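You operate a simulated robot arm through the tools that you are given. There is no shell and no other tool.

You are at the controls of a simulated two-armed robot. One attempt, no reset.

JOB
Prove the stop button on the wash and clay stirrers.
Fine: run both, push the stop in, switch both off, then pull the stop out again. Where these are worked on the way, their far stop is far enough and under half their travel is too little: stop button.
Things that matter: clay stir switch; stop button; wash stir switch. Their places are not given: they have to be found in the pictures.

Only the result counts: the job must be done as asked and must still hold three seconds after the hand-in. Knocking over, shifting, dropping, spilling or breaking anything else fails it.

ROBOT AND FRAMES
Two 7-joint arms with fingered hands on one trunk that stands fixed in place. Base frame: the origin is at the foot of the trunk, x ahead of it, y to its left, z up. Readings come in m, rad, newtons and seconds.
The left shoulder is at [0.099, 0.128, 1.086], the right one opposite. Each reaches about 1.156 m from its shoulder. Payload 5 kg a hand.
The TCP of each hand is the grasp point between the finger pads, 0.037 m short of the fingertips. In the tool frame z runs along the fingers and y along their closing line. The gripper opens to 0.124 m; its body begins 0.043 m behind the TCP. The gripper is a hand of 3 fingers: y runs from the thumb to the fingers, the wrist lies at [-0.021, -0.116, -0.203] in the tool frame.
Orientation is that of the tool frame in the base frame, as a unit quaternion [x, y, z, w]. With the fingers straight down and the wrist toward the robot, the tool's x, y and z point along [0, 1, 0], [1, 0, 0] and [0, 0, -1] of the base frame.

CONTROLS
- The arms move only by the tool step_arm. It takes "left_rows", "right_rows" or both (then of equal length, played together; a hand with none holds still); each is a list that holds one entry, the list of rows, each a list of 6 numbers: the shift along the tool's x, y, z in mm, then the turn, a rotation vector about the tool's x, y, z in rad. In form: [[[tx, ty, tz, ax, ay, az], ...]]. A call has 1 to 20 rows; each row is the pose to reach, as a shift and turn from the pose commanded when the call began, along the tool's axes at that moment. A row lasts 0.2 s, in which the tool goes at most 0.05 m and 0.15 rad; a call with a longer step from one row to the next is refused whole. Where a pose cannot be reached the arm comes as near as it can. A force on the tool above 40 N (or 10 N above the force at the start of the call, whichever is more), or a blocked arm, ends the call early, and 0.2 s more pass. In this call time passes only in rows, and 0.2 s behind the last. It gives the time, the measured TCP pose, the force on the tool (base axes), the opening and the grip force at its end, in the units of the frame above (readings bear some noise), with the torque about the TCP (base axes, N m) and any sound that the robot's microphone picked up, and new pictures: "show" is both (left out), scene, wrist or none (wrist: the cameras of the hands that moved).
- Cameras (640 x 400 px; columns grow to the right, rows downward): "scene" is now at [0.2534, -0.0521, 1.2837]; the picture's right is [-0.54, -0.84, 0.00], its down [-0.16, 0.10, -0.98] and it looks along [0.82, -0.53, -0.19] (base axes); focal length 287 px, centre (320, 200). "left" rides on the left gripper at [-0.072, -0.104, -0.154] in its tool frame; the picture's right is [-0.83, -0.26, 0.49], its down [0.51, -0.72, 0.47] and it looks along [0.23, 0.64, 0.73] (tool axes); focal length 243 px, centre (320, 200). "right" rides on the right gripper at [0.072, -0.104, -0.154] in its tool frame; the picture's right is [-0.83, 0.26, -0.49], its down [-0.51, -0.72, 0.47] and it looks along [-0.23, 0.64, 0.73] (tool axes); focal length 243 px, centre (320, 200).
- move_column(by): moves the trunk up (or, below 0, down) by that many m; the arms and the scene camera ride with it, the base frame stays. It gives what a move gives, with no picture.
- finger_targets(index, middle, thumb_bend, thumb_turn, hand): sets how far each is bent, from 0 (flat) to 1 (curled in); at 0.3 the hand is open as for a grip, at 0.7 the pads meet at the TCP. One left out holds its place. A second passes; each finger stops where it meets its share of the squeeze, and holds until it gets a number again. It is the only way to open and close the hand. It gives what a move gives, with no picture; readings hold the bend of each and the force on the fingers (four entries, about 0 where the hand has none), thumb and palm. thumb_turn goes from beside the hand (0) to across from the fingers (1), as for a grip.
- turn_head(pan, tilt): turns the head with the scene camera to pan (to the left, within 1.396 rad either way) and tilt (down, from -0.506 to 1.204), counted from straight ahead of the robot (the tilt from the chest, where the trunk bows). It gives what a move gives, and a new picture of the scene camera.
- point_at(camera, pixels): for up to 12 pixels [column, row] of the newest picture of that camera ("zoom" is the newest enlarged one), the place [x, y, z] in the base frame of the surface seen there, good to about 0.002 m. No time passes.
- enlarge(camera, box): a new picture of the part [left, top, right, bottom] of that camera's present view, enlarged. No time passes.
- close_job(): hands the job in; it is judged then, once.

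Open the grippers and draw the arms clear of the work before you hand the job in, unless the task says otherwise.

The tools are called after "Request:" as a command line: name --argument value ..., lists and objects as JSON in quotes. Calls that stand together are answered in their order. step_arm: Moves the arms, as the interface text tells. Its arguments: {"type":"object","properties":{"left_rows":{"type":"array"},"right_rows":{"type":"array"},"show":{"type":"string","enum":["both","scene","wrist","none"]}},"required":[]} The other tools are called the same way: move_column (by) moves the trunk up or down; finger_targets (index, middle, thumb_bend, thumb_turn, hand) moves the fingers one by one; turn_head (pan, tilt) turns the head that bears the scene camera; point_at (camera, pixels) gives the place of the surface under pixels of a picture; enlarge (camera, box) takes an enlarged picture of a part of a camera's view; close_job () hands the job in.

At the start:

```text
t: 0.0
left_tcp_pos: [0.7876, -0.1141, 1.1798]
left_orientation: [0.707, 0.707, 0.001, 0.0]
left_ft_force: [-0.2, 0.6, -0.3]
left_wrist_torque: [0.01, 0.01, 0.01]
left_opening: 0.1234
left_grasp_force: 0.1
left_shape: jaw
left_bend: [0.3, 0.3, 0.3, 0.98]
left_finger forces: [0.0, 0.0, 0.0, 0.1, 0.0, 0.0]
right_tcp_pos: [0.4417, -0.6755, 1.2378]
right_orientation: [0.707, 0.707, 0.001, 0.0]
right_ft_force: [-0.1, 0.2, -0.5]
right_wrist_torque: [-0.03, 0.02, 0.02]
right_opening: 0.1234
right_grasp_force: 0.0
right_shape: jaw
right_bend: [0.3, 0.3, 0.3, 0.98]
right_finger forces: [0.0, 0.0, 0.1, 0.1, 0.1, 0.1]
trunk travel left (down, up): [-0.275, 0.288]
head pan, tilt (commanded): [-0.576, 0.19]
```

scene: 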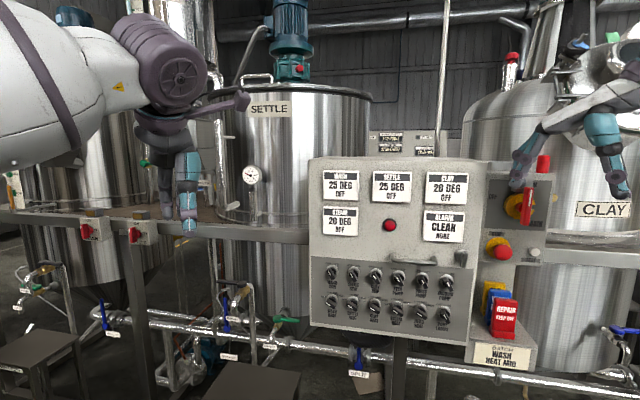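
right: 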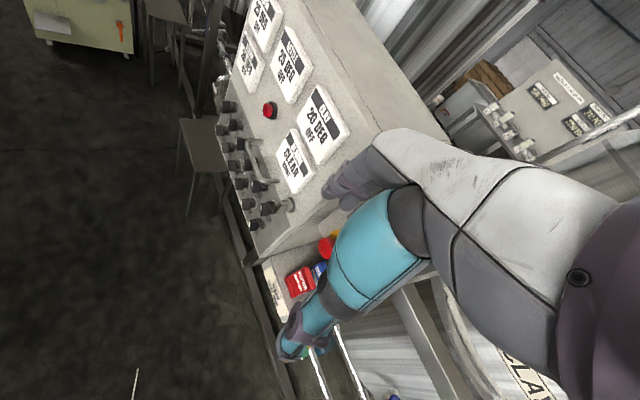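
left: 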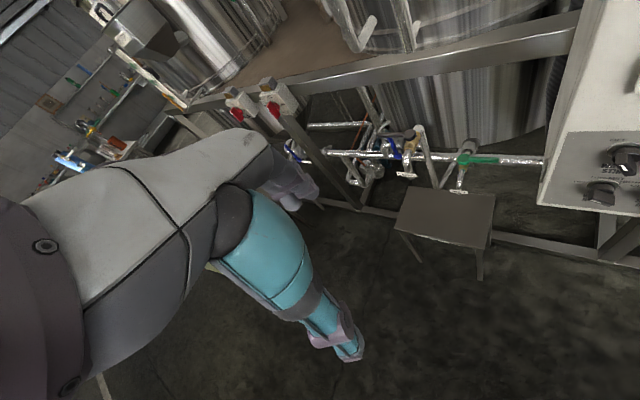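

The scene picture shows the control panel at about (390,250), with knobs in two rows near (390,290) and a red/yellow button at about (498,248). I enlarge the panel to read the labels.

Request:
enlarge --camera "scene" --box '[305, 250, 475, 345]'

Request:
enlarge --camera "scene" --box '[460, 150, 620, 370]'

```text
3.76 times, centred on (390, 298) of scene
```

zoom: 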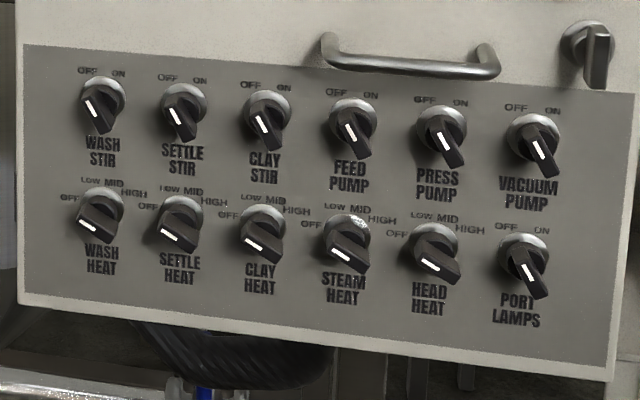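

```text
1.82 times, centred on (540, 260) of scene
```

zoom: 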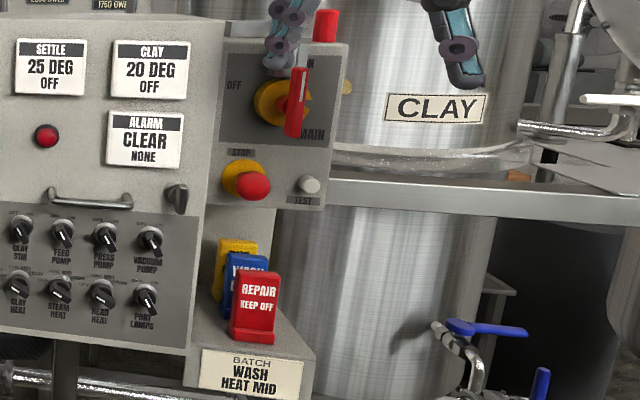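

The zoom shows WASH STIR at zoom (100,110), CLAY STIR at (265,115), both pointing to OFF, and the STOP button with MAIN switch on the right box. I get the places of those in the scene picture.

Request:
point_at --camera "scene" --pixels '[[331, 273], [376, 276], [353, 274], [340, 262], [460, 272], [315, 325], [465, 340], [503, 252], [495, 242], [527, 205], [500, 225], [535, 254]]'

Request:
enlarge --camera "scene" --box '[315, 255, 395, 305]'

Request:
enlarge --camera "scene" --box '[470, 150, 566, 270]'

```text
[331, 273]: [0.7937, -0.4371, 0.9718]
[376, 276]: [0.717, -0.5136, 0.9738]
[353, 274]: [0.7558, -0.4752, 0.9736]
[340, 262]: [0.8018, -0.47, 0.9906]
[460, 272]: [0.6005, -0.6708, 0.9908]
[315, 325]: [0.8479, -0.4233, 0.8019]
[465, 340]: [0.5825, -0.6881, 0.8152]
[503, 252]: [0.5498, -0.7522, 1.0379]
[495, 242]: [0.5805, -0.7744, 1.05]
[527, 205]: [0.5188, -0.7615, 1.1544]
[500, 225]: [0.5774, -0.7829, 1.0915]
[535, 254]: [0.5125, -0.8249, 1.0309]
```

```text
8.00 times, centred on (355, 280) of scene
```

zoom: 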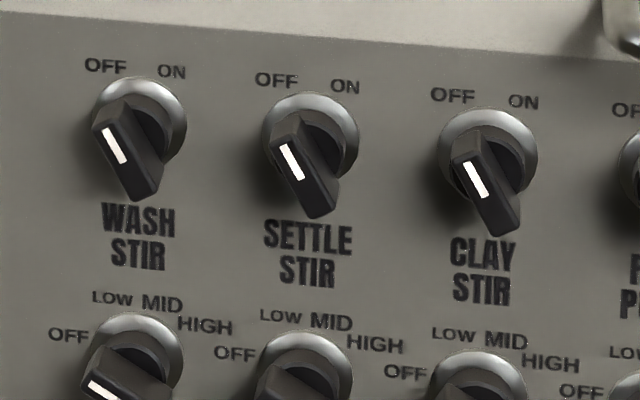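

```text
3.33 times, centred on (518, 210) of scene
```

zoom: 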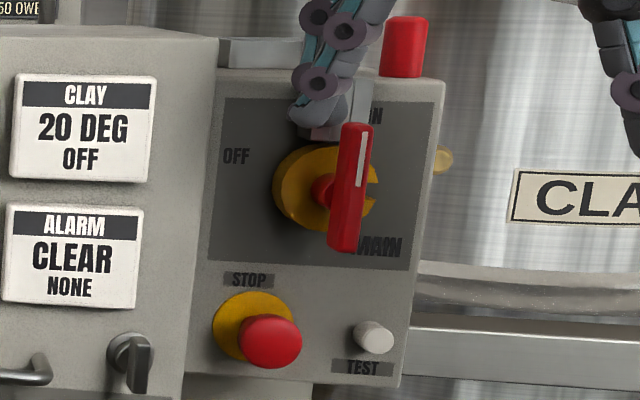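

The knobs' white marks point to OFF, and the panel face is vertical, facing along [-0.707, 0.707, 0]. I check more places: stop button extents, knob rims, tags on the shelf, and the rail near the left hand.

Request:
point_at --camera "scene" --pixels '[[505, 300], [490, 285], [505, 350], [543, 165], [526, 222], [95, 230], [145, 232], [230, 232], [445, 232], [410, 262], [311, 170], [468, 165]]'

Request:
enlarge --camera "scene" --box '[320, 262, 360, 287]'

```text
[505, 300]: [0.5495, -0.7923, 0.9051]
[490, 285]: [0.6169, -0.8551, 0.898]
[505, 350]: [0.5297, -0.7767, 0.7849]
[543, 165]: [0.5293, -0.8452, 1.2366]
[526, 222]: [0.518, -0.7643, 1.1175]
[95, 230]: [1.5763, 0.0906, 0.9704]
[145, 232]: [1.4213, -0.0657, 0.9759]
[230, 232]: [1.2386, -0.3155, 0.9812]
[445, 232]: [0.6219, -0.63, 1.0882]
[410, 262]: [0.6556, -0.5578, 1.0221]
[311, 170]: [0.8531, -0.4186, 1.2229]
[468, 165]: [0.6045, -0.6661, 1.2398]
```

```text
16.00 times, centred on (340, 274) of scene
```

zoom: 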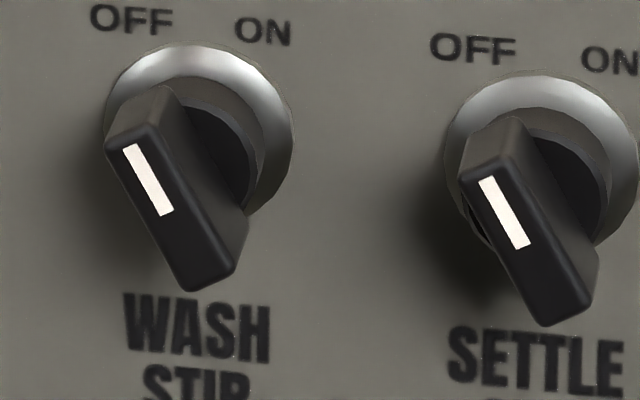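

I take surface places on the WASH STIR knob face and rim from this zoom picture: face corners near (112,150), (155,135), (190,285), (232,268), rim edges at (105,110) and (292,125).

Request:
point_at --camera "zoom" --pixels '[[115, 150], [148, 140], [190, 282], [228, 262], [170, 210], [180, 55], [285, 150], [490, 182], [580, 300], [530, 250], [520, 85], [20, 200]]'

Request:
enlarge --camera "scene" --box '[360, 255, 408, 285]'

```text
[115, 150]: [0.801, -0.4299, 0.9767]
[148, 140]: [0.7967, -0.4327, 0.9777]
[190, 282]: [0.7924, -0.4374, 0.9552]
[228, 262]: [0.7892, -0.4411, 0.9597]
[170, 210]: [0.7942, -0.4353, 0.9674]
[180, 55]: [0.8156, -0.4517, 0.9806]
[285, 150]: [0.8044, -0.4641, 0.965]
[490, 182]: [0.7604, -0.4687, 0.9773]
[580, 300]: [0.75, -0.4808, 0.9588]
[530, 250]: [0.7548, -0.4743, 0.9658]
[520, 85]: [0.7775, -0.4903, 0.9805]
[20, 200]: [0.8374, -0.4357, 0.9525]
```

```text
13.33 times, centred on (384, 270) of scene
```

zoom: 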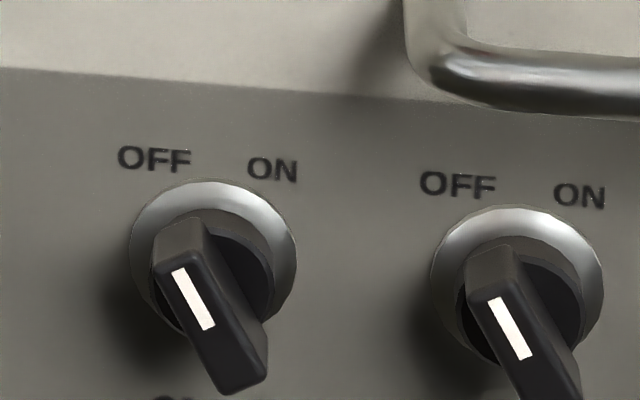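

The WASH STIR knob is a small bar about 28 mm long centred near u=-0.254, z=0.967, standing 30 mm off the panel. I bring the left hand in front of it with fingers pointing at the panel, staying about 0.2 m off.

Request:
step_arm --left_rows '[[[-16.9, -9.6, 10.8, -0.1235, -0.0512, 0.0512], [-33.8, -19.2, 21.7, -0.247, -0.1023, 0.1023], [-50.8, -28.8, 32.5, -0.3706, -0.1535, 0.1535], [-67.7, -38.3, 43.3, -0.4941, -0.2047, 0.2047], [-84.6, -47.9, 54.2, -0.6176, -0.2558, 0.2558], [-101.5, -57.5, 65, -0.7411, -0.307, 0.307], [-118.4, -67.1, 75.8, -0.8646, -0.3582, 0.3582], [-135.3, -76.7, 86.7, -0.9881, -0.4093, 0.4093], [-152.3, -86.3, 97.5, -1.1117, -0.4605, 0.4605], [-169.2, -95.8, 108.3, -1.2352, -0.5117, 0.5117], [-186.1, -105.4, 119.2, -1.3587, -0.5628, 0.5628], [-203, -115, 130, -1.4822, -0.614, 0.614]]]' --show "both"

```text
t: 2.8
left_tcp_pos: [0.7721, -0.1838, 1.0699]
left_orientation: [0.544, 0.531, 0.283, 0.584]
left_ft_force: [0.0, 1.0, 0.3]
left_wrist_torque: [0.01, 0.02, -0.03]
left_opening: 0.1241
left_grasp_force: 0.0
left_shape: jaw
left_bend: [0.3, 0.3, 0.3, 0.97]
left_finger forces: [0.0, 0.0, 0.0, 0.0, 0.0, 0.1]
left hand out of reach, approached as far as the arm can: row 7, 8, 9, 10, 11, 12
right_tcp_pos: [0.44, -0.6728, 1.2403]
right_orientation: [0.707, 0.707, 0.0, 0.0]
right_ft_force: [-0.9, 0.1, 0.4]
right_wrist_torque: [-0.07, -0.04, -0.03]
right_opening: 0.1238
right_grasp_force: 0.1
right_shape: jaw
right_bend: [0.3, 0.3, 0.3, 0.97]
right_finger forces: [0.0, 0.0, 0.0, 0.0, 0.0, 0.0]
trunk travel left (down, up): [-0.275, 0.288]
head pan, tilt (commanded): [-0.576, 0.19]
stopped in row 12 (left hand): the arm was blocked; the commanded pose is now the measured one
```

scene: 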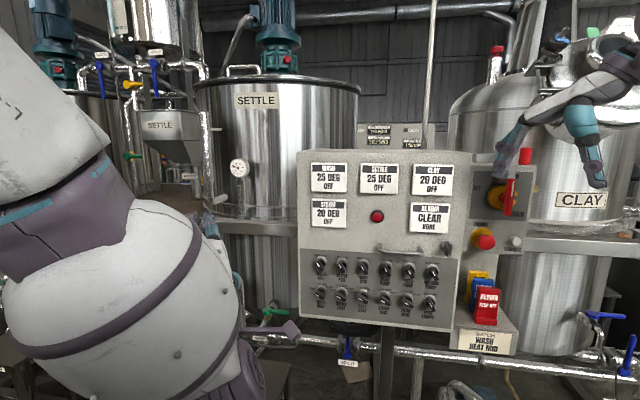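
left: 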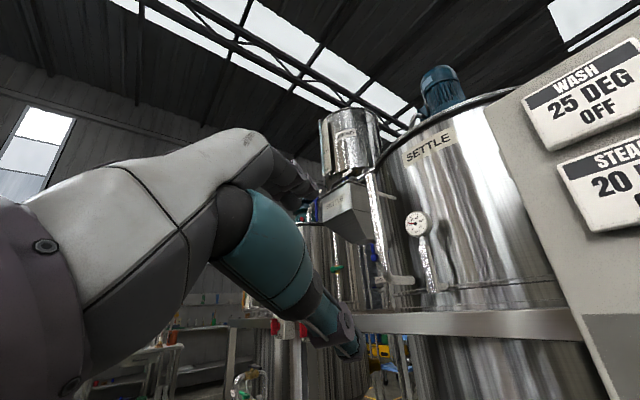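

The left arm could not turn that far across (blocked at yaw about -20°). I draw the left arm back to the left with its fingers down, and bring the right hand back and turned toward the panel in front of the stop button.

Request:
step_arm --left_rows '[[[12.2, 10.8, -15.2, 0.089, 0.0309, -0.0013], [24.5, 21.6, -30.5, 0.178, 0.0618, -0.0027], [36.7, 32.4, -45.7, 0.267, 0.0927, -0.004], [49, 43.2, -61, 0.356, 0.1235, -0.0054], [61.2, 54, -76.2, 0.4449, 0.1544, -0.0067], [73.4, 64.8, -91.4, 0.5339, 0.1853, -0.008], [85.7, 75.6, -106.7, 0.6229, 0.2162, -0.0094], [97.9, 86.4, -121.9, 0.7119, 0.2471, -0.0107], [110.2, 97.2, -137.2, 0.8009, 0.278, -0.0121], [122.4, 108, -152.4, 0.8899, 0.3089, -0.0134], [134.6, 118.8, -167.6, 0.9788, 0.3398, -0.0147], [146.9, 129.6, -182.9, 1.0678, 0.3706, -0.0161], [159.1, 140.4, -198.1, 1.1568, 0.4015, -0.0174], [171.4, 151.2, -213.4, 1.2458, 0.4324, -0.0188], [183.6, 162, -228.6, 1.3348, 0.4633, -0.0201]]]' --right_rows '[[[23.6, -23.6, 0, 0, 0, 0], [47.1, -47.1, 0, 0, 0, 0], [70.7, -70.7, 0, 0, 0, 0], [71.2, -68.6, 16.7, -0.1235, -0.0512, 0.0512], [71.7, -66.6, 33.4, -0.247, -0.1023, 0.1023], [72.2, -64.5, 50.1, -0.3706, -0.1535, 0.1535], [72.7, -62.5, 66.8, -0.4941, -0.2047, 0.2047], [73.2, -60.4, 83.5, -0.6176, -0.2558, 0.2558], [73.8, -58.4, 100.2, -0.7411, -0.307, 0.307], [74.3, -56.3, 116.8, -0.8646, -0.3582, 0.3582], [74.8, -54.2, 133.5, -0.9881, -0.4093, 0.4093], [75.3, -52.2, 150.2, -1.1117, -0.4605, 0.4605], [75.8, -50.1, 166.9, -1.2352, -0.5117, 0.5117], [76.3, -48.1, 183.6, -1.3587, -0.5628, 0.5628], [76.8, -46, 200.3, -1.4822, -0.614, 0.614]]]' --show "both"

```text
t: 6.0
left_tcp_pos: [0.6525, 0.0957, 1.1994]
left_orientation: [0.709, 0.705, 0.0, -0.002]
left_ft_force: [-0.5, 1.2, -0.6]
left_wrist_torque: [-0.03, 0.04, -0.04]
left_opening: 0.124
left_grasp_force: 0.1
left_shape: jaw
left_bend: [0.3, 0.3, 0.3, 0.97]
left_finger forces: [0.0, 0.0, 0.0, 0.1, 0.0, 0.0]
left hand out of reach, approached as far as the arm can: row 1, 2, 3
right_tcp_pos: [0.4046, -0.6109, 1.0282]
right_orientation: [0.653, 0.27, 0.271, 0.654]
right_ft_force: [-1.2, 0.7, 0.6]
right_wrist_torque: [0.01, 0.0, -0.03]
right_opening: 0.124
right_grasp_force: 0.0
right_shape: jaw
right_bend: [0.3, 0.3, 0.3, 0.97]
right_finger forces: [0.1, 0.0, 0.0, 0.0, 0.0, 0.0]
right hand out of reach, approached as far as the arm can: row 9, 10, 11, 12, 13, 14, 15
trunk travel left (down, up): [-0.275, 0.288]
head pan, tilt (commanded): [-0.576, 0.19]
```

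scene: 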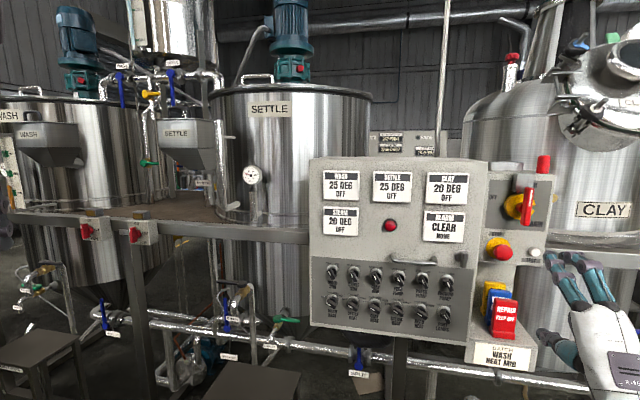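
right: 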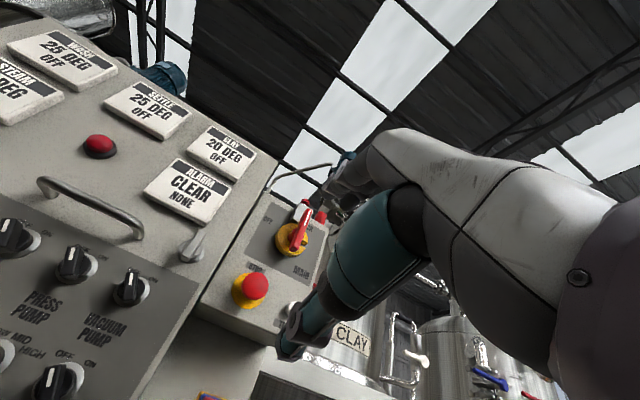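
left: 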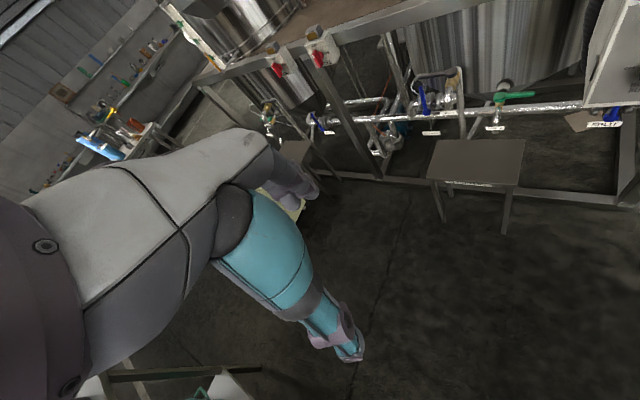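

The right hand now points at the panel (scene, fingers at (560,285) and (595,280)). I enlarge to see the finger geometry and get fingertip places.

Request:
enlarge --camera "scene" --box '[512, 235, 640, 395]'

Request:
enlarge --camera "right" --box '[200, 120, 520, 400]'

```text
2.50 times, centred on (576, 315) of scene
```

zoom: 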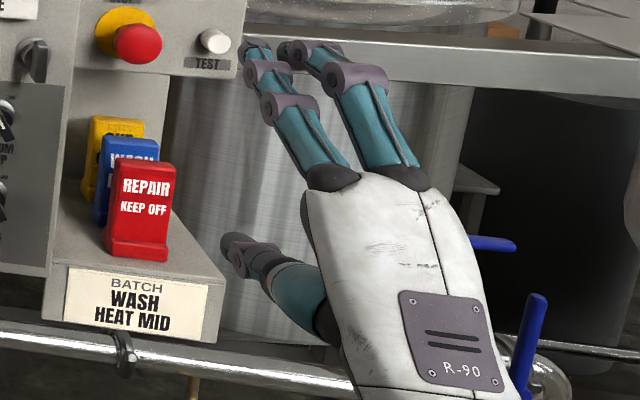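

```text
1.43 times, centred on (360, 260) of right
```

zoom: 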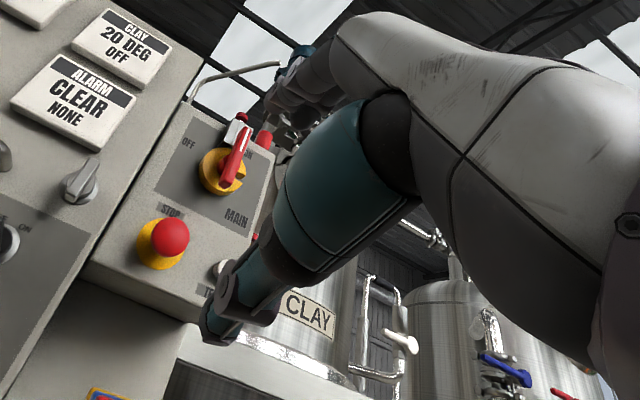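

The two fingers show at zoom (255,50) and (300,50), the thumb tip at zoom (235,250). I take their places from the scene picture, and re-check the stop button.

Request:
point_at --camera "scene" --pixels '[[548, 253], [550, 259], [557, 263], [564, 278], [563, 254], [570, 256], [591, 266], [541, 332], [548, 337], [498, 248], [503, 252], [492, 240]]'

```text
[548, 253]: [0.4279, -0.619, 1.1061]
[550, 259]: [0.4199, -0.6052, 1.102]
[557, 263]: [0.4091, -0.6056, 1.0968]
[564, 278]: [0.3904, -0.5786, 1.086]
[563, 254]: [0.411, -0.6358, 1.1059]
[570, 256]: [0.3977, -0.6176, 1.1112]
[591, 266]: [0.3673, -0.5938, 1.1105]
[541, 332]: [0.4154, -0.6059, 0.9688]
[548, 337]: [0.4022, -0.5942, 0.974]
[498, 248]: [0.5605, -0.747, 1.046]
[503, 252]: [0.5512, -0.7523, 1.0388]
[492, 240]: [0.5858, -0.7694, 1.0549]
```

The index fingertip lies about 11 mm to the left of the TCP line and ~70 mm above it, straight along the tool z at bend 0.3. I curl the right middle finger and thumb away so the index alone can push the knob bars.

Request:
finger_targets --hand "right" --middle 1.0 --thumb_bend 1.0 --index 0.3

Request:
turn_head --pan -0.785 --tilt 0.4

```text
t: 7.0
left_tcp_pos: [0.6513, 0.0952, 1.1988]
left_orientation: [0.709, 0.706, 0.0, -0.002]
left_ft_force: [0.8, 1.4, -0.1]
left_wrist_torque: [0.0, -0.02, -0.02]
left_opening: 0.124
left_grasp_force: 0.0
left_shape: jaw
left_bend: [0.3, 0.3, 0.3, 0.97]
left_finger forces: [0.0, 0.0, 0.0, 0.0, 0.0, 0.0]
right_tcp_pos: [0.4034, -0.6129, 1.028]
right_orientation: [0.653, 0.271, 0.271, 0.654]
right_ft_force: [-0.6, 0.1, -0.2]
right_wrist_torque: [0.0, 0.01, 0.02]
right_opening: 0.0361
right_grasp_force: 0.0
right_shape: fingers
right_bend: [0.29, 1.0, 0.97, 0.97]
right_finger forces: [0.0, 0.1, 0.0, 0.1, 0.1, 0.0]
trunk travel left (down, up): [-0.275, 0.288]
head pan, tilt (commanded): [-0.576, 0.19]
```

```text
t: 7.7
left_tcp_pos: [0.6525, 0.0947, 1.1995]
left_orientation: [0.708, 0.706, 0.0, -0.002]
left_ft_force: [0.7, 0.7, -0.3]
left_wrist_torque: [0.0, 0.0, 0.0]
left_opening: 0.1239
left_grasp_force: 0.0
left_shape: jaw
left_bend: [0.3, 0.3, 0.3, 0.97]
left_finger forces: [0.0, 0.0, 0.1, 0.0, 0.0, 0.1]
right_tcp_pos: [0.4035, -0.6119, 1.0281]
right_orientation: [0.653, 0.271, 0.271, 0.654]
right_ft_force: [0.4, -0.7, 0.8]
right_wrist_torque: [0.02, 0.0, -0.02]
right_opening: 0.0358
right_grasp_force: 0.1
right_shape: fingers
right_bend: [0.29, 1.0, 0.97, 0.97]
right_finger forces: [0.0, 0.0, 0.0, 0.0, 0.0, 0.0]
trunk travel left (down, up): [-0.275, 0.288]
head pan, tilt (commanded): [-0.785, 0.4]
```

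scene: 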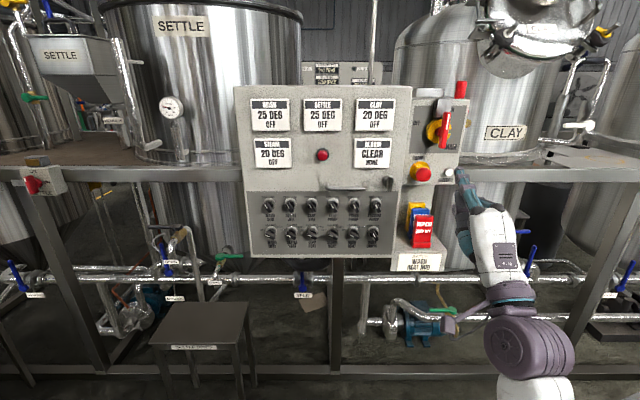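

The head now faces the panel squarely; the right hand is at (480,210) with the index extended. I enlarge to check the finger shape and take its places.

Request:
enlarge --camera "scene" --box '[432, 155, 544, 225]'

Request:
enlarge --camera "right" --box '[0, 0, 640, 400]'

Request:
enlarge --camera "scene" --box '[250, 180, 330, 230]'

```text
5.71 times, centred on (488, 190) of scene
```

zoom: 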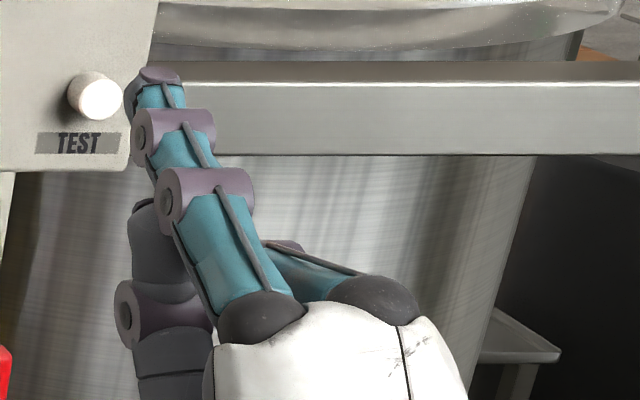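

```text
1.00 times, centred on (320, 200) of right (not enlarged: the box is as wide or as high as the picture)
```

zoom: 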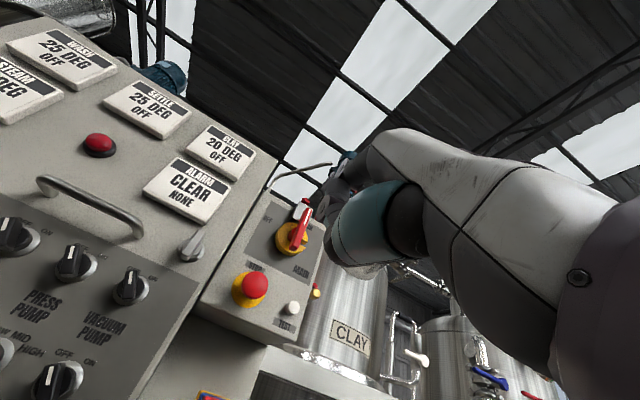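

```text
8.00 times, centred on (290, 205) of scene
```

zoom: 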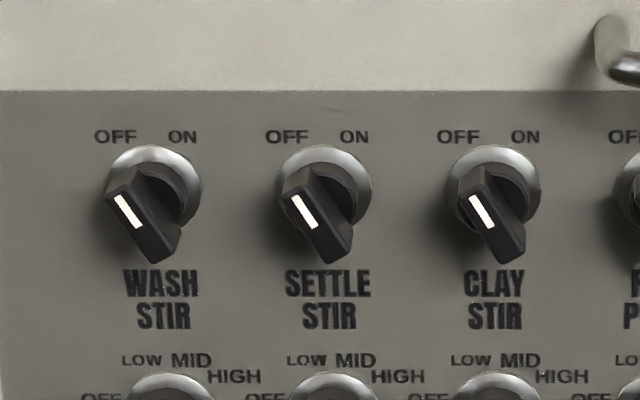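

Index is straight and the thumb is folded at the hand's left underside. I take places of the index tip and thumb to compute offsets from the TCP.

Request:
point_at --camera "scene" --pixels '[[459.6, 168.1], [456, 171], [458, 175], [462.6, 176.5], [464, 180], [468, 187], [459, 193.5], [457, 198], [454, 209], [465, 209], [461, 172.5], [460, 181]]'

Request:
point_at --camera "zoom" --pixels '[[112, 195], [130, 190], [165, 255], [185, 235], [148, 222], [465, 195], [485, 188], [505, 258], [522, 240], [495, 222], [325, 222], [620, 60]]'

```text
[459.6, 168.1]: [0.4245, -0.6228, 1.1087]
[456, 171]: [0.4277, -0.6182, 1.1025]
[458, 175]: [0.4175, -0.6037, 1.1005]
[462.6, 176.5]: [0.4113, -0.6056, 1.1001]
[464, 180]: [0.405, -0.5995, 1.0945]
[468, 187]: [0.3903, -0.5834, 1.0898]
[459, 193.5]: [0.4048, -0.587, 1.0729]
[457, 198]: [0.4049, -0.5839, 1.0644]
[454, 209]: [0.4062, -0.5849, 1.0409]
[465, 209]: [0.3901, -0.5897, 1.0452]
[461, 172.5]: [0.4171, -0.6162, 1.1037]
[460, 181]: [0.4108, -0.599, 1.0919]
```

```text
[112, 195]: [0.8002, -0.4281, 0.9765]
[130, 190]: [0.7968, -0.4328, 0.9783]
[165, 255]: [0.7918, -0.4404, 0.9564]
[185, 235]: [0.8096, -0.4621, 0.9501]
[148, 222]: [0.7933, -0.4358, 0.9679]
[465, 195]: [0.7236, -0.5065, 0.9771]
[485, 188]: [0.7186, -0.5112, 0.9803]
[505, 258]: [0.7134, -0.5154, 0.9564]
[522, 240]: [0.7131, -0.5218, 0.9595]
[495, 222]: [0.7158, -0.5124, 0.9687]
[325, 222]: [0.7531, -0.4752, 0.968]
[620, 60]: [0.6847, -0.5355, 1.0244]
```

Knob centres: wash at u=-0.2535, clay at u=-0.144, both z≈0.968 (u along the panel). The index splays outward about 20°, so I bend it slightly to 0.42, then carry the right hand across to in front of the wash stir switch, staying 90 mm off the panel face.

Request:
finger_targets --hand "right" --index 0.42

Request:
step_arm --right_rows '[[[41.5, -12.7, 3, 0, 0, 0], [82.9, -25.4, 6, 0, 0, 0], [124.4, -38.1, 9, 0, 0, 0], [165.8, -50.8, 12, 0, 0, 0], [207.3, -63.5, 15, 0, 0, 0], [248.8, -76.2, 18, 0, 0, 0], [290.2, -88.9, 21, 0, 0, 0], [331.7, -101.6, 24, 0, 0, 0], [373.1, -114.3, 27, 0, 0, 0], [414.6, -127, 30, 0, 0, 0]]]' --show "both"

```text
t: 8.7
left_tcp_pos: [0.6513, 0.0944, 1.1995]
left_orientation: [0.709, 0.705, 0.001, -0.002]
left_ft_force: [-0.6, -0.6, -0.3]
left_wrist_torque: [-0.01, -0.01, -0.01]
left_opening: 0.1237
left_grasp_force: 0.0
left_shape: jaw
left_bend: [0.3, 0.3, 0.3, 0.97]
left_finger forces: [0.1, 0.0, 0.0, 0.1, 0.0, 0.0]
right_tcp_pos: [0.4029, -0.6124, 1.0276]
right_orientation: [0.653, 0.271, 0.271, 0.653]
right_ft_force: [-0.5, -0.6, -0.1]
right_wrist_torque: [-0.02, -0.01, -0.01]
right_opening: 0.0326
right_grasp_force: 0.0
right_shape: fingers
right_bend: [0.35, 1.0, 0.97, 0.97]
right_finger forces: [0.0, 0.0, 0.1, 0.0, 0.0, 0.0]
trunk travel left (down, up): [-0.275, 0.288]
head pan, tilt (commanded): [-0.785, 0.4]
```

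```text
t: 10.9
left_tcp_pos: [0.6524, 0.0946, 1.1986]
left_orientation: [0.709, 0.705, 0.0, -0.002]
left_ft_force: [-1.0, 0.2, 0.0]
left_wrist_torque: [0.03, 0.04, 0.0]
left_opening: 0.124
left_grasp_force: 0.0
left_shape: jaw
left_bend: [0.3, 0.3, 0.3, 0.97]
left_finger forces: [0.0, 0.0, 0.0, 0.0, 0.1, 0.0]
right_tcp_pos: [0.7171, -0.3426, 0.8996]
right_orientation: [0.654, 0.271, 0.27, 0.653]
right_ft_force: [0.1, 0.6, -0.5]
right_wrist_torque: [-0.02, -0.01, -0.04]
right_opening: 0.0322
right_grasp_force: 0.0
right_shape: fingers
right_bend: [0.35, 1.0, 0.97, 0.97]
right_finger forces: [0.0, 0.0, 0.0, 0.1, 0.1, 0.0]
trunk travel left (down, up): [-0.275, 0.288]
head pan, tilt (commanded): [-0.785, 0.4]
```

scene: 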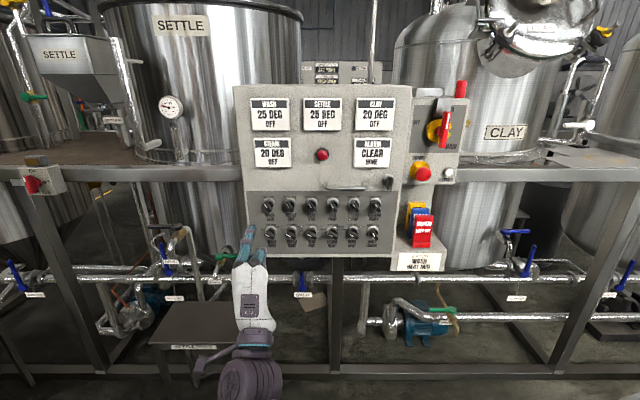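
right: 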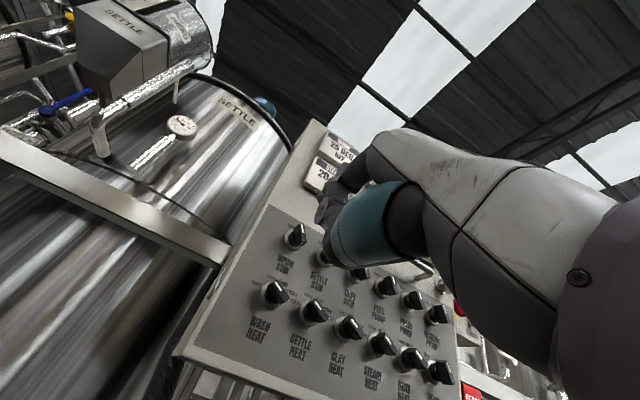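

The right hand is now in front of the left end of the knob rows (scene, fingertip near (250,228)). I enlarge to measure the fingertip against the wash knob.

Request:
enlarge --camera "scene" --box '[220, 185, 316, 245]'

Request:
enlarge --camera "right" --box '[240, 140, 432, 260]'

```text
6.67 times, centred on (268, 215) of scene
```

zoom: 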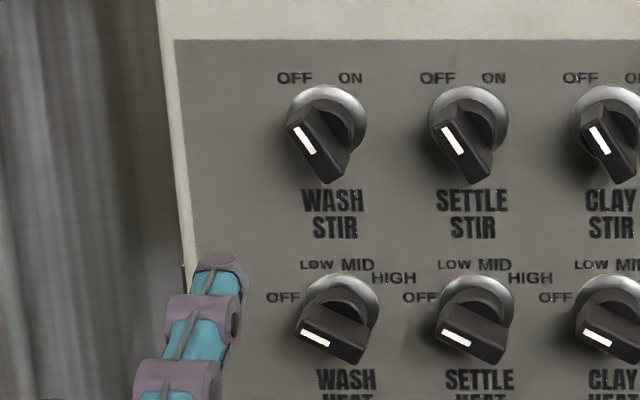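

```text
3.33 times, centred on (336, 200) of right
```

zoom: 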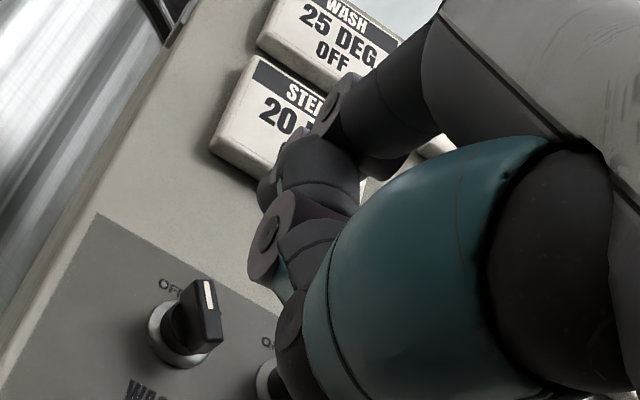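

I measure the index fingertip from this zoomed region: tip top (222,258), sides at (200,275) and (243,278), joint at (205,305).

Request:
point_at --camera "scene" --pixels '[[253.3, 223.6], [250.3, 226.2], [256.5, 226.5], [253.5, 226.5], [253, 229], [250.8, 231], [249, 232], [255.5, 233], [248, 236], [244, 243]]'

```text
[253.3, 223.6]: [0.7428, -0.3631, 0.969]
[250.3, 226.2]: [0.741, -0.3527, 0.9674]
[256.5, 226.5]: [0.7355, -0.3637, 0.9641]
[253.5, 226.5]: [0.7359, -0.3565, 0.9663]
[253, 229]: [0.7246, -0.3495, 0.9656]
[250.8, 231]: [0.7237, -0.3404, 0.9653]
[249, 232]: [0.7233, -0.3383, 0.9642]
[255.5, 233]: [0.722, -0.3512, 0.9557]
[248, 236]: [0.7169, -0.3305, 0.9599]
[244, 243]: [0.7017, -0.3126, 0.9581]
```

The fingertip centre is at u≈-0.2685, z≈0.962, tip end n≈-0.786. I move it to the left of the wash knob bar (7 mm left, 9 mm up) and advance 74 mm, stopping just in front of the knob face.

Request:
step_arm --right_rows '[[[3.5, 4.5, 0, 0, 0, 0], [7, 9, 15, 0, 0, 0], [7, 9, 30, 0, 0, 0], [7, 9, 45, 0, 0, 0], [7, 9, 60, 0, 0, 0], [7, 9, 74, 0, 0, 0]]]' --show "scene"

Request:
enlarge --camera "scene" --box '[230, 185, 310, 235]'

```text
t: 12.3
left_tcp_pos: [0.6525, 0.0948, 1.2003]
left_orientation: [0.709, 0.705, 0.0, -0.001]
left_ft_force: [0.3, -0.4, -0.5]
left_wrist_torque: [-0.02, 0.02, 0.03]
left_opening: 0.1241
left_grasp_force: 0.3
left_shape: jaw
left_bend: [0.3, 0.3, 0.3, 0.97]
left_finger forces: [0.0, 0.0, 0.0, 0.0, 0.1, 0.1]
right_tcp_pos: [0.7749, -0.3868, 0.91]
right_orientation: [0.654, 0.271, 0.27, 0.652]
right_ft_force: [-0.4, -0.4, 0.1]
right_wrist_torque: [0.0, 0.0, 0.01]
right_opening: 0.0326
right_grasp_force: 0.1
right_shape: fingers
right_bend: [0.35, 1.0, 0.97, 0.97]
right_finger forces: [0.0, 0.0, 0.0, 0.1, 0.0, 0.0]
trunk travel left (down, up): [-0.275, 0.288]
head pan, tilt (commanded): [-0.785, 0.4]
```

scene: 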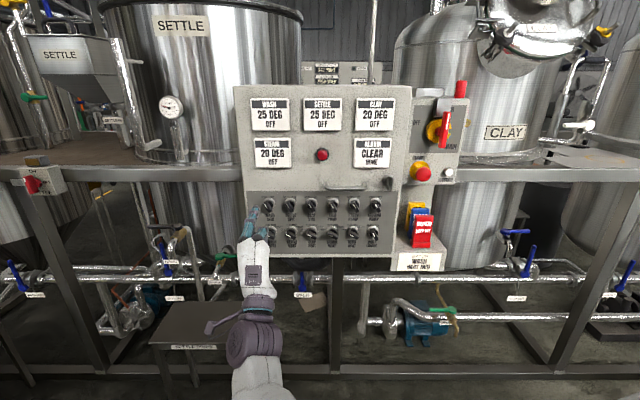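

```text
8.00 times, centred on (270, 210) of scene
```

zoom: 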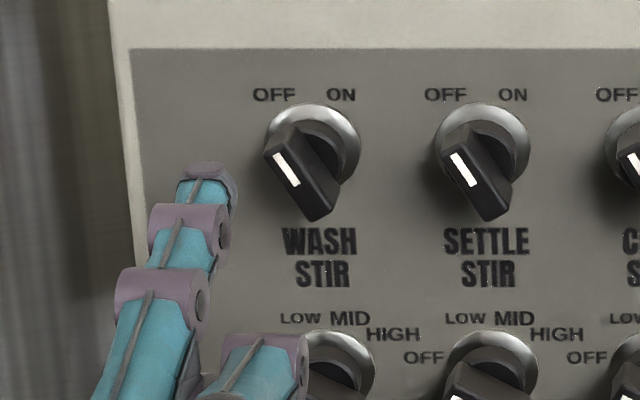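

The fingertip is at zoom (208,170), left of the wash bar; the curled middle knuckle shows at (265,345) in front of the WASH HEAT knob. I measure both before going deeper.

Request:
point_at --camera "zoom" --pixels '[[205, 166], [182, 185], [232, 190], [205, 185], [190, 210], [265, 340], [265, 355], [300, 350], [285, 160], [310, 215], [340, 360], [150, 290]]'

```text
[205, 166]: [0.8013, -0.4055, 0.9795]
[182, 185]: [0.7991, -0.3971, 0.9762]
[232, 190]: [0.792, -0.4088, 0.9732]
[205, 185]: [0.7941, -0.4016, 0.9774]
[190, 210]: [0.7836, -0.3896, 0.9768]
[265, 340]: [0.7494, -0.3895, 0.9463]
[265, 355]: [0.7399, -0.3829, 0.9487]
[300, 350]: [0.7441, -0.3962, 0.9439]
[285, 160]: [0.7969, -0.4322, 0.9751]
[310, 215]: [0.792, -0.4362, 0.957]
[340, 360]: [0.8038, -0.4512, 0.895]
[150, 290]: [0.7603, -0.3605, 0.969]
```

Clear: fingertip centre is 24 mm left and 4 mm above the knob axis, and the middle knuckle is 50 mm further back. I advance 33 mm so the fingertip sits beside the bar, ~9 mm off the panel.

Request:
step_arm --right_rows '[[[0, 0, 9, 0, 0, 0], [0, 0, 18, 0, 0, 0], [0, 0, 26, 0, 0, 0], [0, 0, 33, 0, 0, 0]]]' --show "scene"

Request:
enlarge --camera "scene" --box '[230, 185, 310, 235]'

```text
t: 13.3
left_tcp_pos: [0.6524, 0.0946, 1.1999]
left_orientation: [0.709, 0.706, 0.001, -0.002]
left_ft_force: [-0.3, 0.5, 0.7]
left_wrist_torque: [-0.02, 0.02, 0.03]
left_opening: 0.1239
left_grasp_force: 0.0
left_shape: jaw
left_bend: [0.3, 0.3, 0.3, 0.97]
left_finger forces: [0.1, 0.0, 0.1, 0.0, 0.0, 0.1]
right_tcp_pos: [0.7977, -0.4115, 0.9095]
right_orientation: [0.654, 0.27, 0.27, 0.653]
right_ft_force: [-0.7, 0.4, 0.3]
right_wrist_torque: [0.02, 0.02, -0.02]
right_opening: 0.0319
right_grasp_force: 0.0
right_shape: fingers
right_bend: [0.35, 1.0, 0.97, 0.97]
right_finger forces: [0.1, 0.1, 0.1, 0.1, 0.0, 0.0]
trunk travel left (down, up): [-0.275, 0.288]
head pan, tilt (commanded): [-0.785, 0.4]
```

scene: 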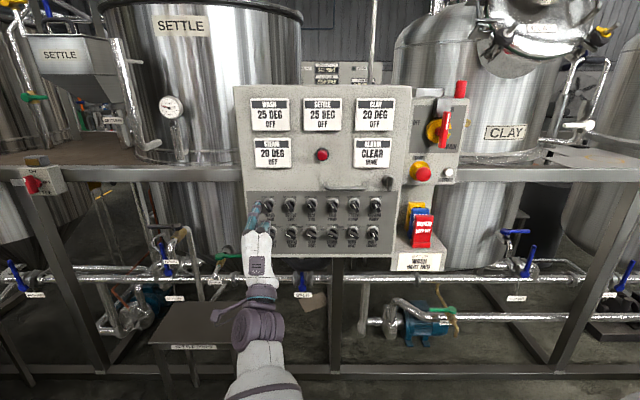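

```text
8.00 times, centred on (270, 210) of scene
```

zoom: 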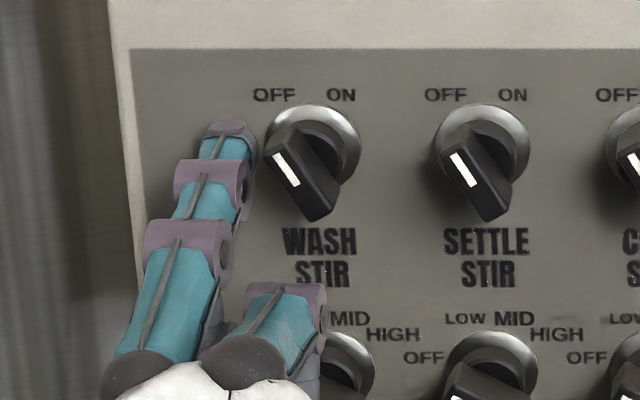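

The fingertip is beside the wash bar with no contact force. Now I push it to the right along an arc about the knob axis to turn WASH STIR to ON.

Request:
step_arm --right_rows '[[[-5, 0, 0, 0, 0, 0], [-8.9, -0.5, 0, 0, 0, 0], [-10, 2.6, 0, 0, 0, 0], [-11.6, 5.3, 0, 0, 0, 0], [-13.8, 7.7, 0, 0, 0, 0], [-16.5, 9.6, 0, 0, 0, 0], [-19.5, 10.8, 0, 0, 0, 0], [-21.6, 11.3, 0, 0, 0, 0]]]' --show "scene"

Request:
enlarge --camera "scene" --box '[230, 185, 310, 235]'

```text
t: 15.1
left_tcp_pos: [0.6522, 0.0964, 1.1996]
left_orientation: [0.709, 0.705, 0.001, -0.002]
left_ft_force: [-1.1, 0.4, 0.5]
left_wrist_torque: [0.01, 0.0, -0.04]
left_opening: 0.1242
left_grasp_force: 0.1
left_shape: jaw
left_bend: [0.3, 0.3, 0.3, 0.97]
left_finger forces: [0.0, 0.0, 0.0, 0.0, 0.1, 0.0]
right_tcp_pos: [0.7833, -0.4258, 0.9205]
right_orientation: [0.653, 0.271, 0.271, 0.653]
right_ft_force: [5.3, 7.2, 2.6]
right_wrist_torque: [-0.46, 0.15, 0.16]
right_opening: 0.0326
right_grasp_force: 3.1
right_shape: fingers
right_bend: [0.35, 1.0, 0.97, 0.97]
right_finger forces: [5.1, 0.1, 0.0, 0.0, 0.1, 0.1]
trunk travel left (down, up): [-0.275, 0.288]
head pan, tilt (commanded): [-0.785, 0.4]
```

scene: 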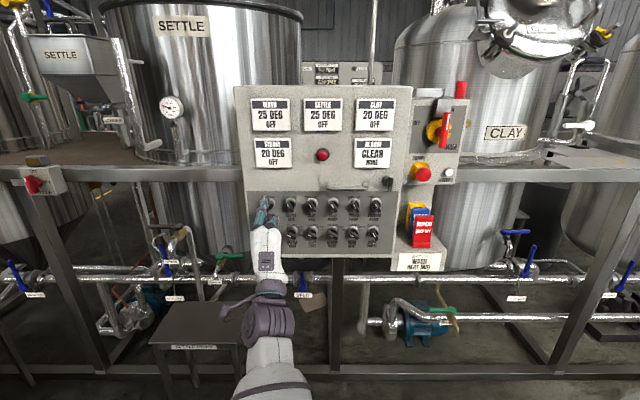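

```text
8.00 times, centred on (270, 210) of scene
```

zoom: 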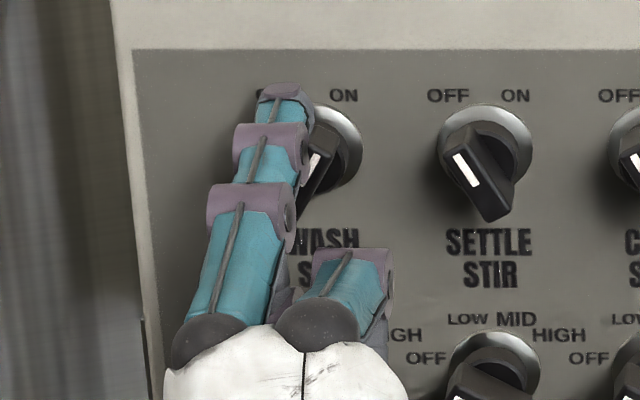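

The wash bar now leans toward ON, with ~9 N of reaction, so it is likely against its stop. I back the finger off to the left and out to see the switch clearly.

Request:
step_arm --right_rows '[[[8, -2, 0, 0, 0, 0], [16, -4, 0, 0, 0, 0], [18, -4, -12, 0, 0, 0], [18, -4, -28, 0, 0, 0], [18, -4, -45, 0, 0, 0]]]' --show "scene"

Request:
enlarge --camera "scene" --box '[230, 185, 310, 235]'

Request:
enlarge --camera "scene" --box '[230, 85, 422, 205]'

```text
t: 16.3
left_tcp_pos: [0.6511, 0.0941, 1.1998]
left_orientation: [0.709, 0.705, 0.002, 0.0]
left_ft_force: [0.0, 0.1, -0.7]
left_wrist_torque: [0.0, 0.01, -0.01]
left_opening: 0.124
left_grasp_force: 0.0
left_shape: jaw
left_bend: [0.3, 0.3, 0.3, 0.97]
left_finger forces: [0.0, 0.1, 0.0, 0.0, 0.0, 0.0]
right_tcp_pos: [0.7639, -0.3817, 0.9175]
right_orientation: [0.653, 0.27, 0.27, 0.653]
right_ft_force: [-0.8, -0.4, -0.1]
right_wrist_torque: [-0.02, -0.01, -0.02]
right_opening: 0.0323
right_grasp_force: 0.1
right_shape: fingers
right_bend: [0.35, 1.0, 0.97, 0.97]
right_finger forces: [0.0, 0.0, 0.0, 0.1, 0.0, 0.1]
trunk travel left (down, up): [-0.275, 0.288]
head pan, tilt (commanded): [-0.785, 0.4]
```

scene: 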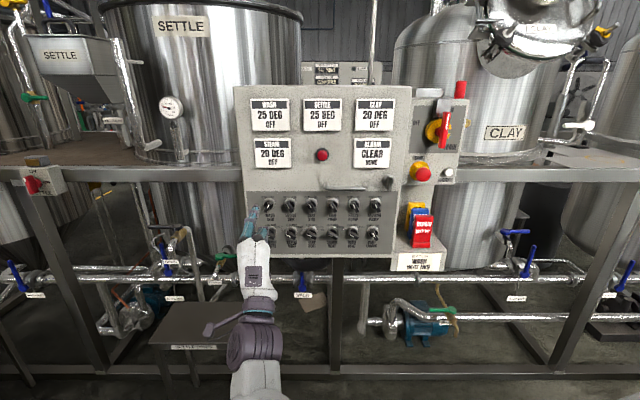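

```text
8.00 times, centred on (270, 210) of scene
```

zoom: 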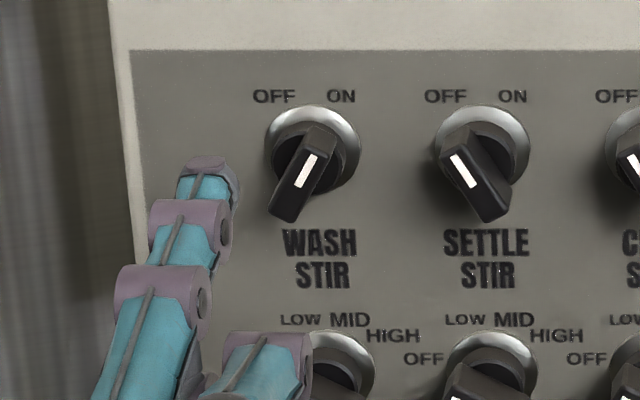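

```text
3.33 times, centred on (326, 145) of scene
```

zoom: 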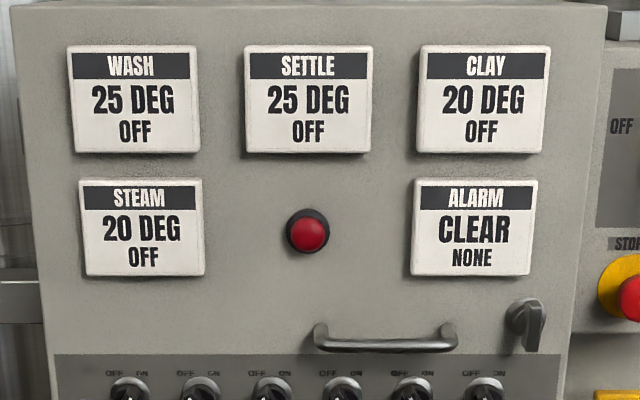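

The wash bar now leans to the right by about 30°, toward ON. I enlarge tighter to measure its angle against the OFF position of its neighbour.

Request:
enlarge --camera "scene" --box '[258, 193, 298, 218]'

Request:
point_at --camera "zoom" --pixels '[[185, 160], [250, 165], [110, 310], [170, 330], [490, 150]]'

```text
16.00 times, centred on (278, 206) of scene
```

zoom: 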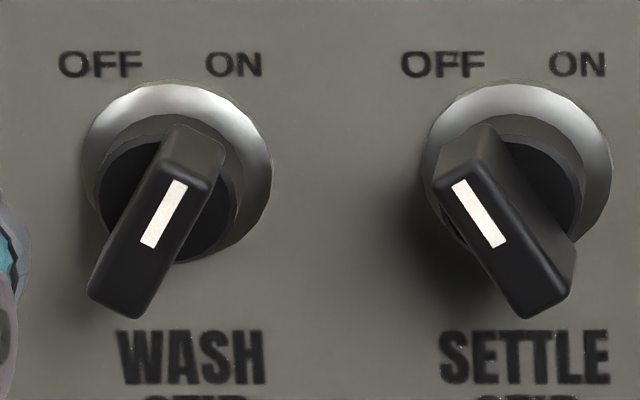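

```text
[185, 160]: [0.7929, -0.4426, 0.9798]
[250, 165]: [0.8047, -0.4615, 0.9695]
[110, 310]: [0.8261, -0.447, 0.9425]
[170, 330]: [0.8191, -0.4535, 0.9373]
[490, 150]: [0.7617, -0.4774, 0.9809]
```

I measure the white-mark ends on the wash knob (ON) and on the settle knob (OFF).

Request:
point_at --camera "zoom" --pixels '[[178, 186], [151, 242], [135, 295], [461, 188], [495, 243], [528, 300], [170, 165], [205, 180]]'

```text
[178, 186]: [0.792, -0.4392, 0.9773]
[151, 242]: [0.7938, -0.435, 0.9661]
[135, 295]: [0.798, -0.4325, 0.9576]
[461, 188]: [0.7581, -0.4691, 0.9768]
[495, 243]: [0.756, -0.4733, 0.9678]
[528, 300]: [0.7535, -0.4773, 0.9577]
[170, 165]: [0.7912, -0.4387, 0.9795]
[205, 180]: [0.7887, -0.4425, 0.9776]
```

Wash mark angle is about +25°, mirror image of the OFF position, so WASH STIR is fully ON. I now carry the finger right across to the left side of CLAY STIR, still in front of the knob faces.

Request:
step_arm --right_rows '[[[0, 0, -12, 0, 0, 0], [-26, -2, -12, 0, 0, 0], [-53, -4, -12, 0, 0, 0], [-80, -6, -12, 0, 0, 0], [-106, -8, -12, 0, 0, 0], [-106, -8, 0, 0, 0, 0]]]' --show "scene"

Request:
enlarge --camera "scene" --box '[262, 187, 342, 237]'

```text
t: 17.7
left_tcp_pos: [0.6521, 0.094, 1.1982]
left_orientation: [0.709, 0.706, 0.0, -0.002]
left_ft_force: [0.7, 0.7, -0.8]
left_wrist_torque: [0.01, 0.03, 0.05]
left_opening: 0.124
left_grasp_force: 0.1
left_shape: jaw
left_bend: [0.3, 0.3, 0.3, 0.97]
left_finger forces: [0.0, 0.0, 0.1, 0.0, 0.0, 0.0]
right_tcp_pos: [0.688, -0.4569, 0.9089]
right_orientation: [0.654, 0.272, 0.271, 0.652]
right_ft_force: [1.0, -0.4, -0.4]
right_wrist_torque: [0.01, 0.0, 0.0]
right_opening: 0.0323
right_grasp_force: 0.0
right_shape: fingers
right_bend: [0.35, 1.0, 0.97, 0.97]
right_finger forces: [0.0, 0.1, 0.1, 0.1, 0.0, 0.0]
trunk travel left (down, up): [-0.275, 0.288]
head pan, tilt (commanded): [-0.785, 0.4]
```

scene: 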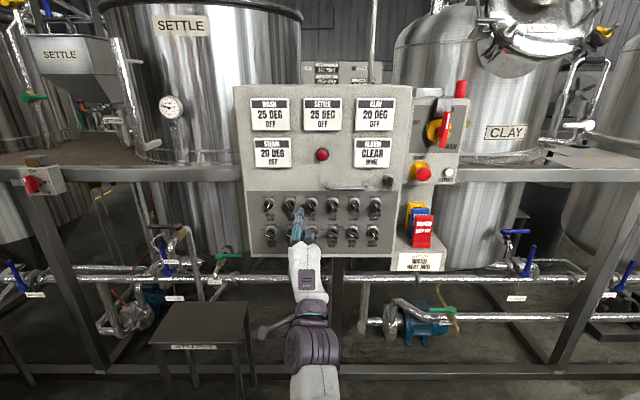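

```text
8.00 times, centred on (302, 212) of scene
```

zoom: 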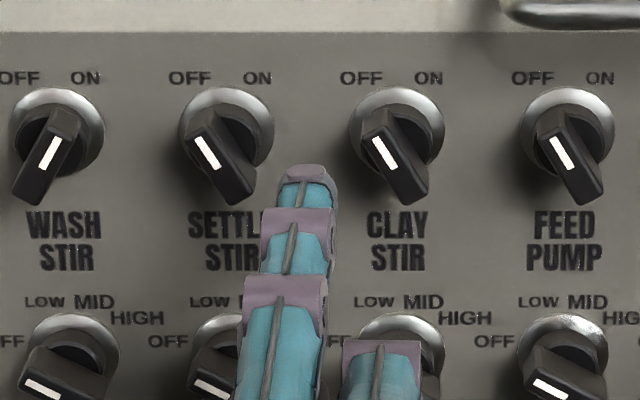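

The fingertip is between SETTLE and CLAY at zoom (307,170). I measure it.

Request:
point_at --camera "zoom" --pixels '[[307, 168], [281, 195], [333, 195], [307, 190], [262, 235], [328, 240], [380, 350], [378, 150], [405, 190], [230, 190]]'

```text
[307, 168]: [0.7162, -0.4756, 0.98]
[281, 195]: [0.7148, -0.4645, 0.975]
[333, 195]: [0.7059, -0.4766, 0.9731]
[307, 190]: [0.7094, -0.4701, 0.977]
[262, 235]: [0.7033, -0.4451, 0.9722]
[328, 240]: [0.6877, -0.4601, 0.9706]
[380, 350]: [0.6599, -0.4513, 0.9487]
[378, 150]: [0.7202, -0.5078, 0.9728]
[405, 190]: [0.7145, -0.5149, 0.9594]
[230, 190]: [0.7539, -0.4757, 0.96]
```

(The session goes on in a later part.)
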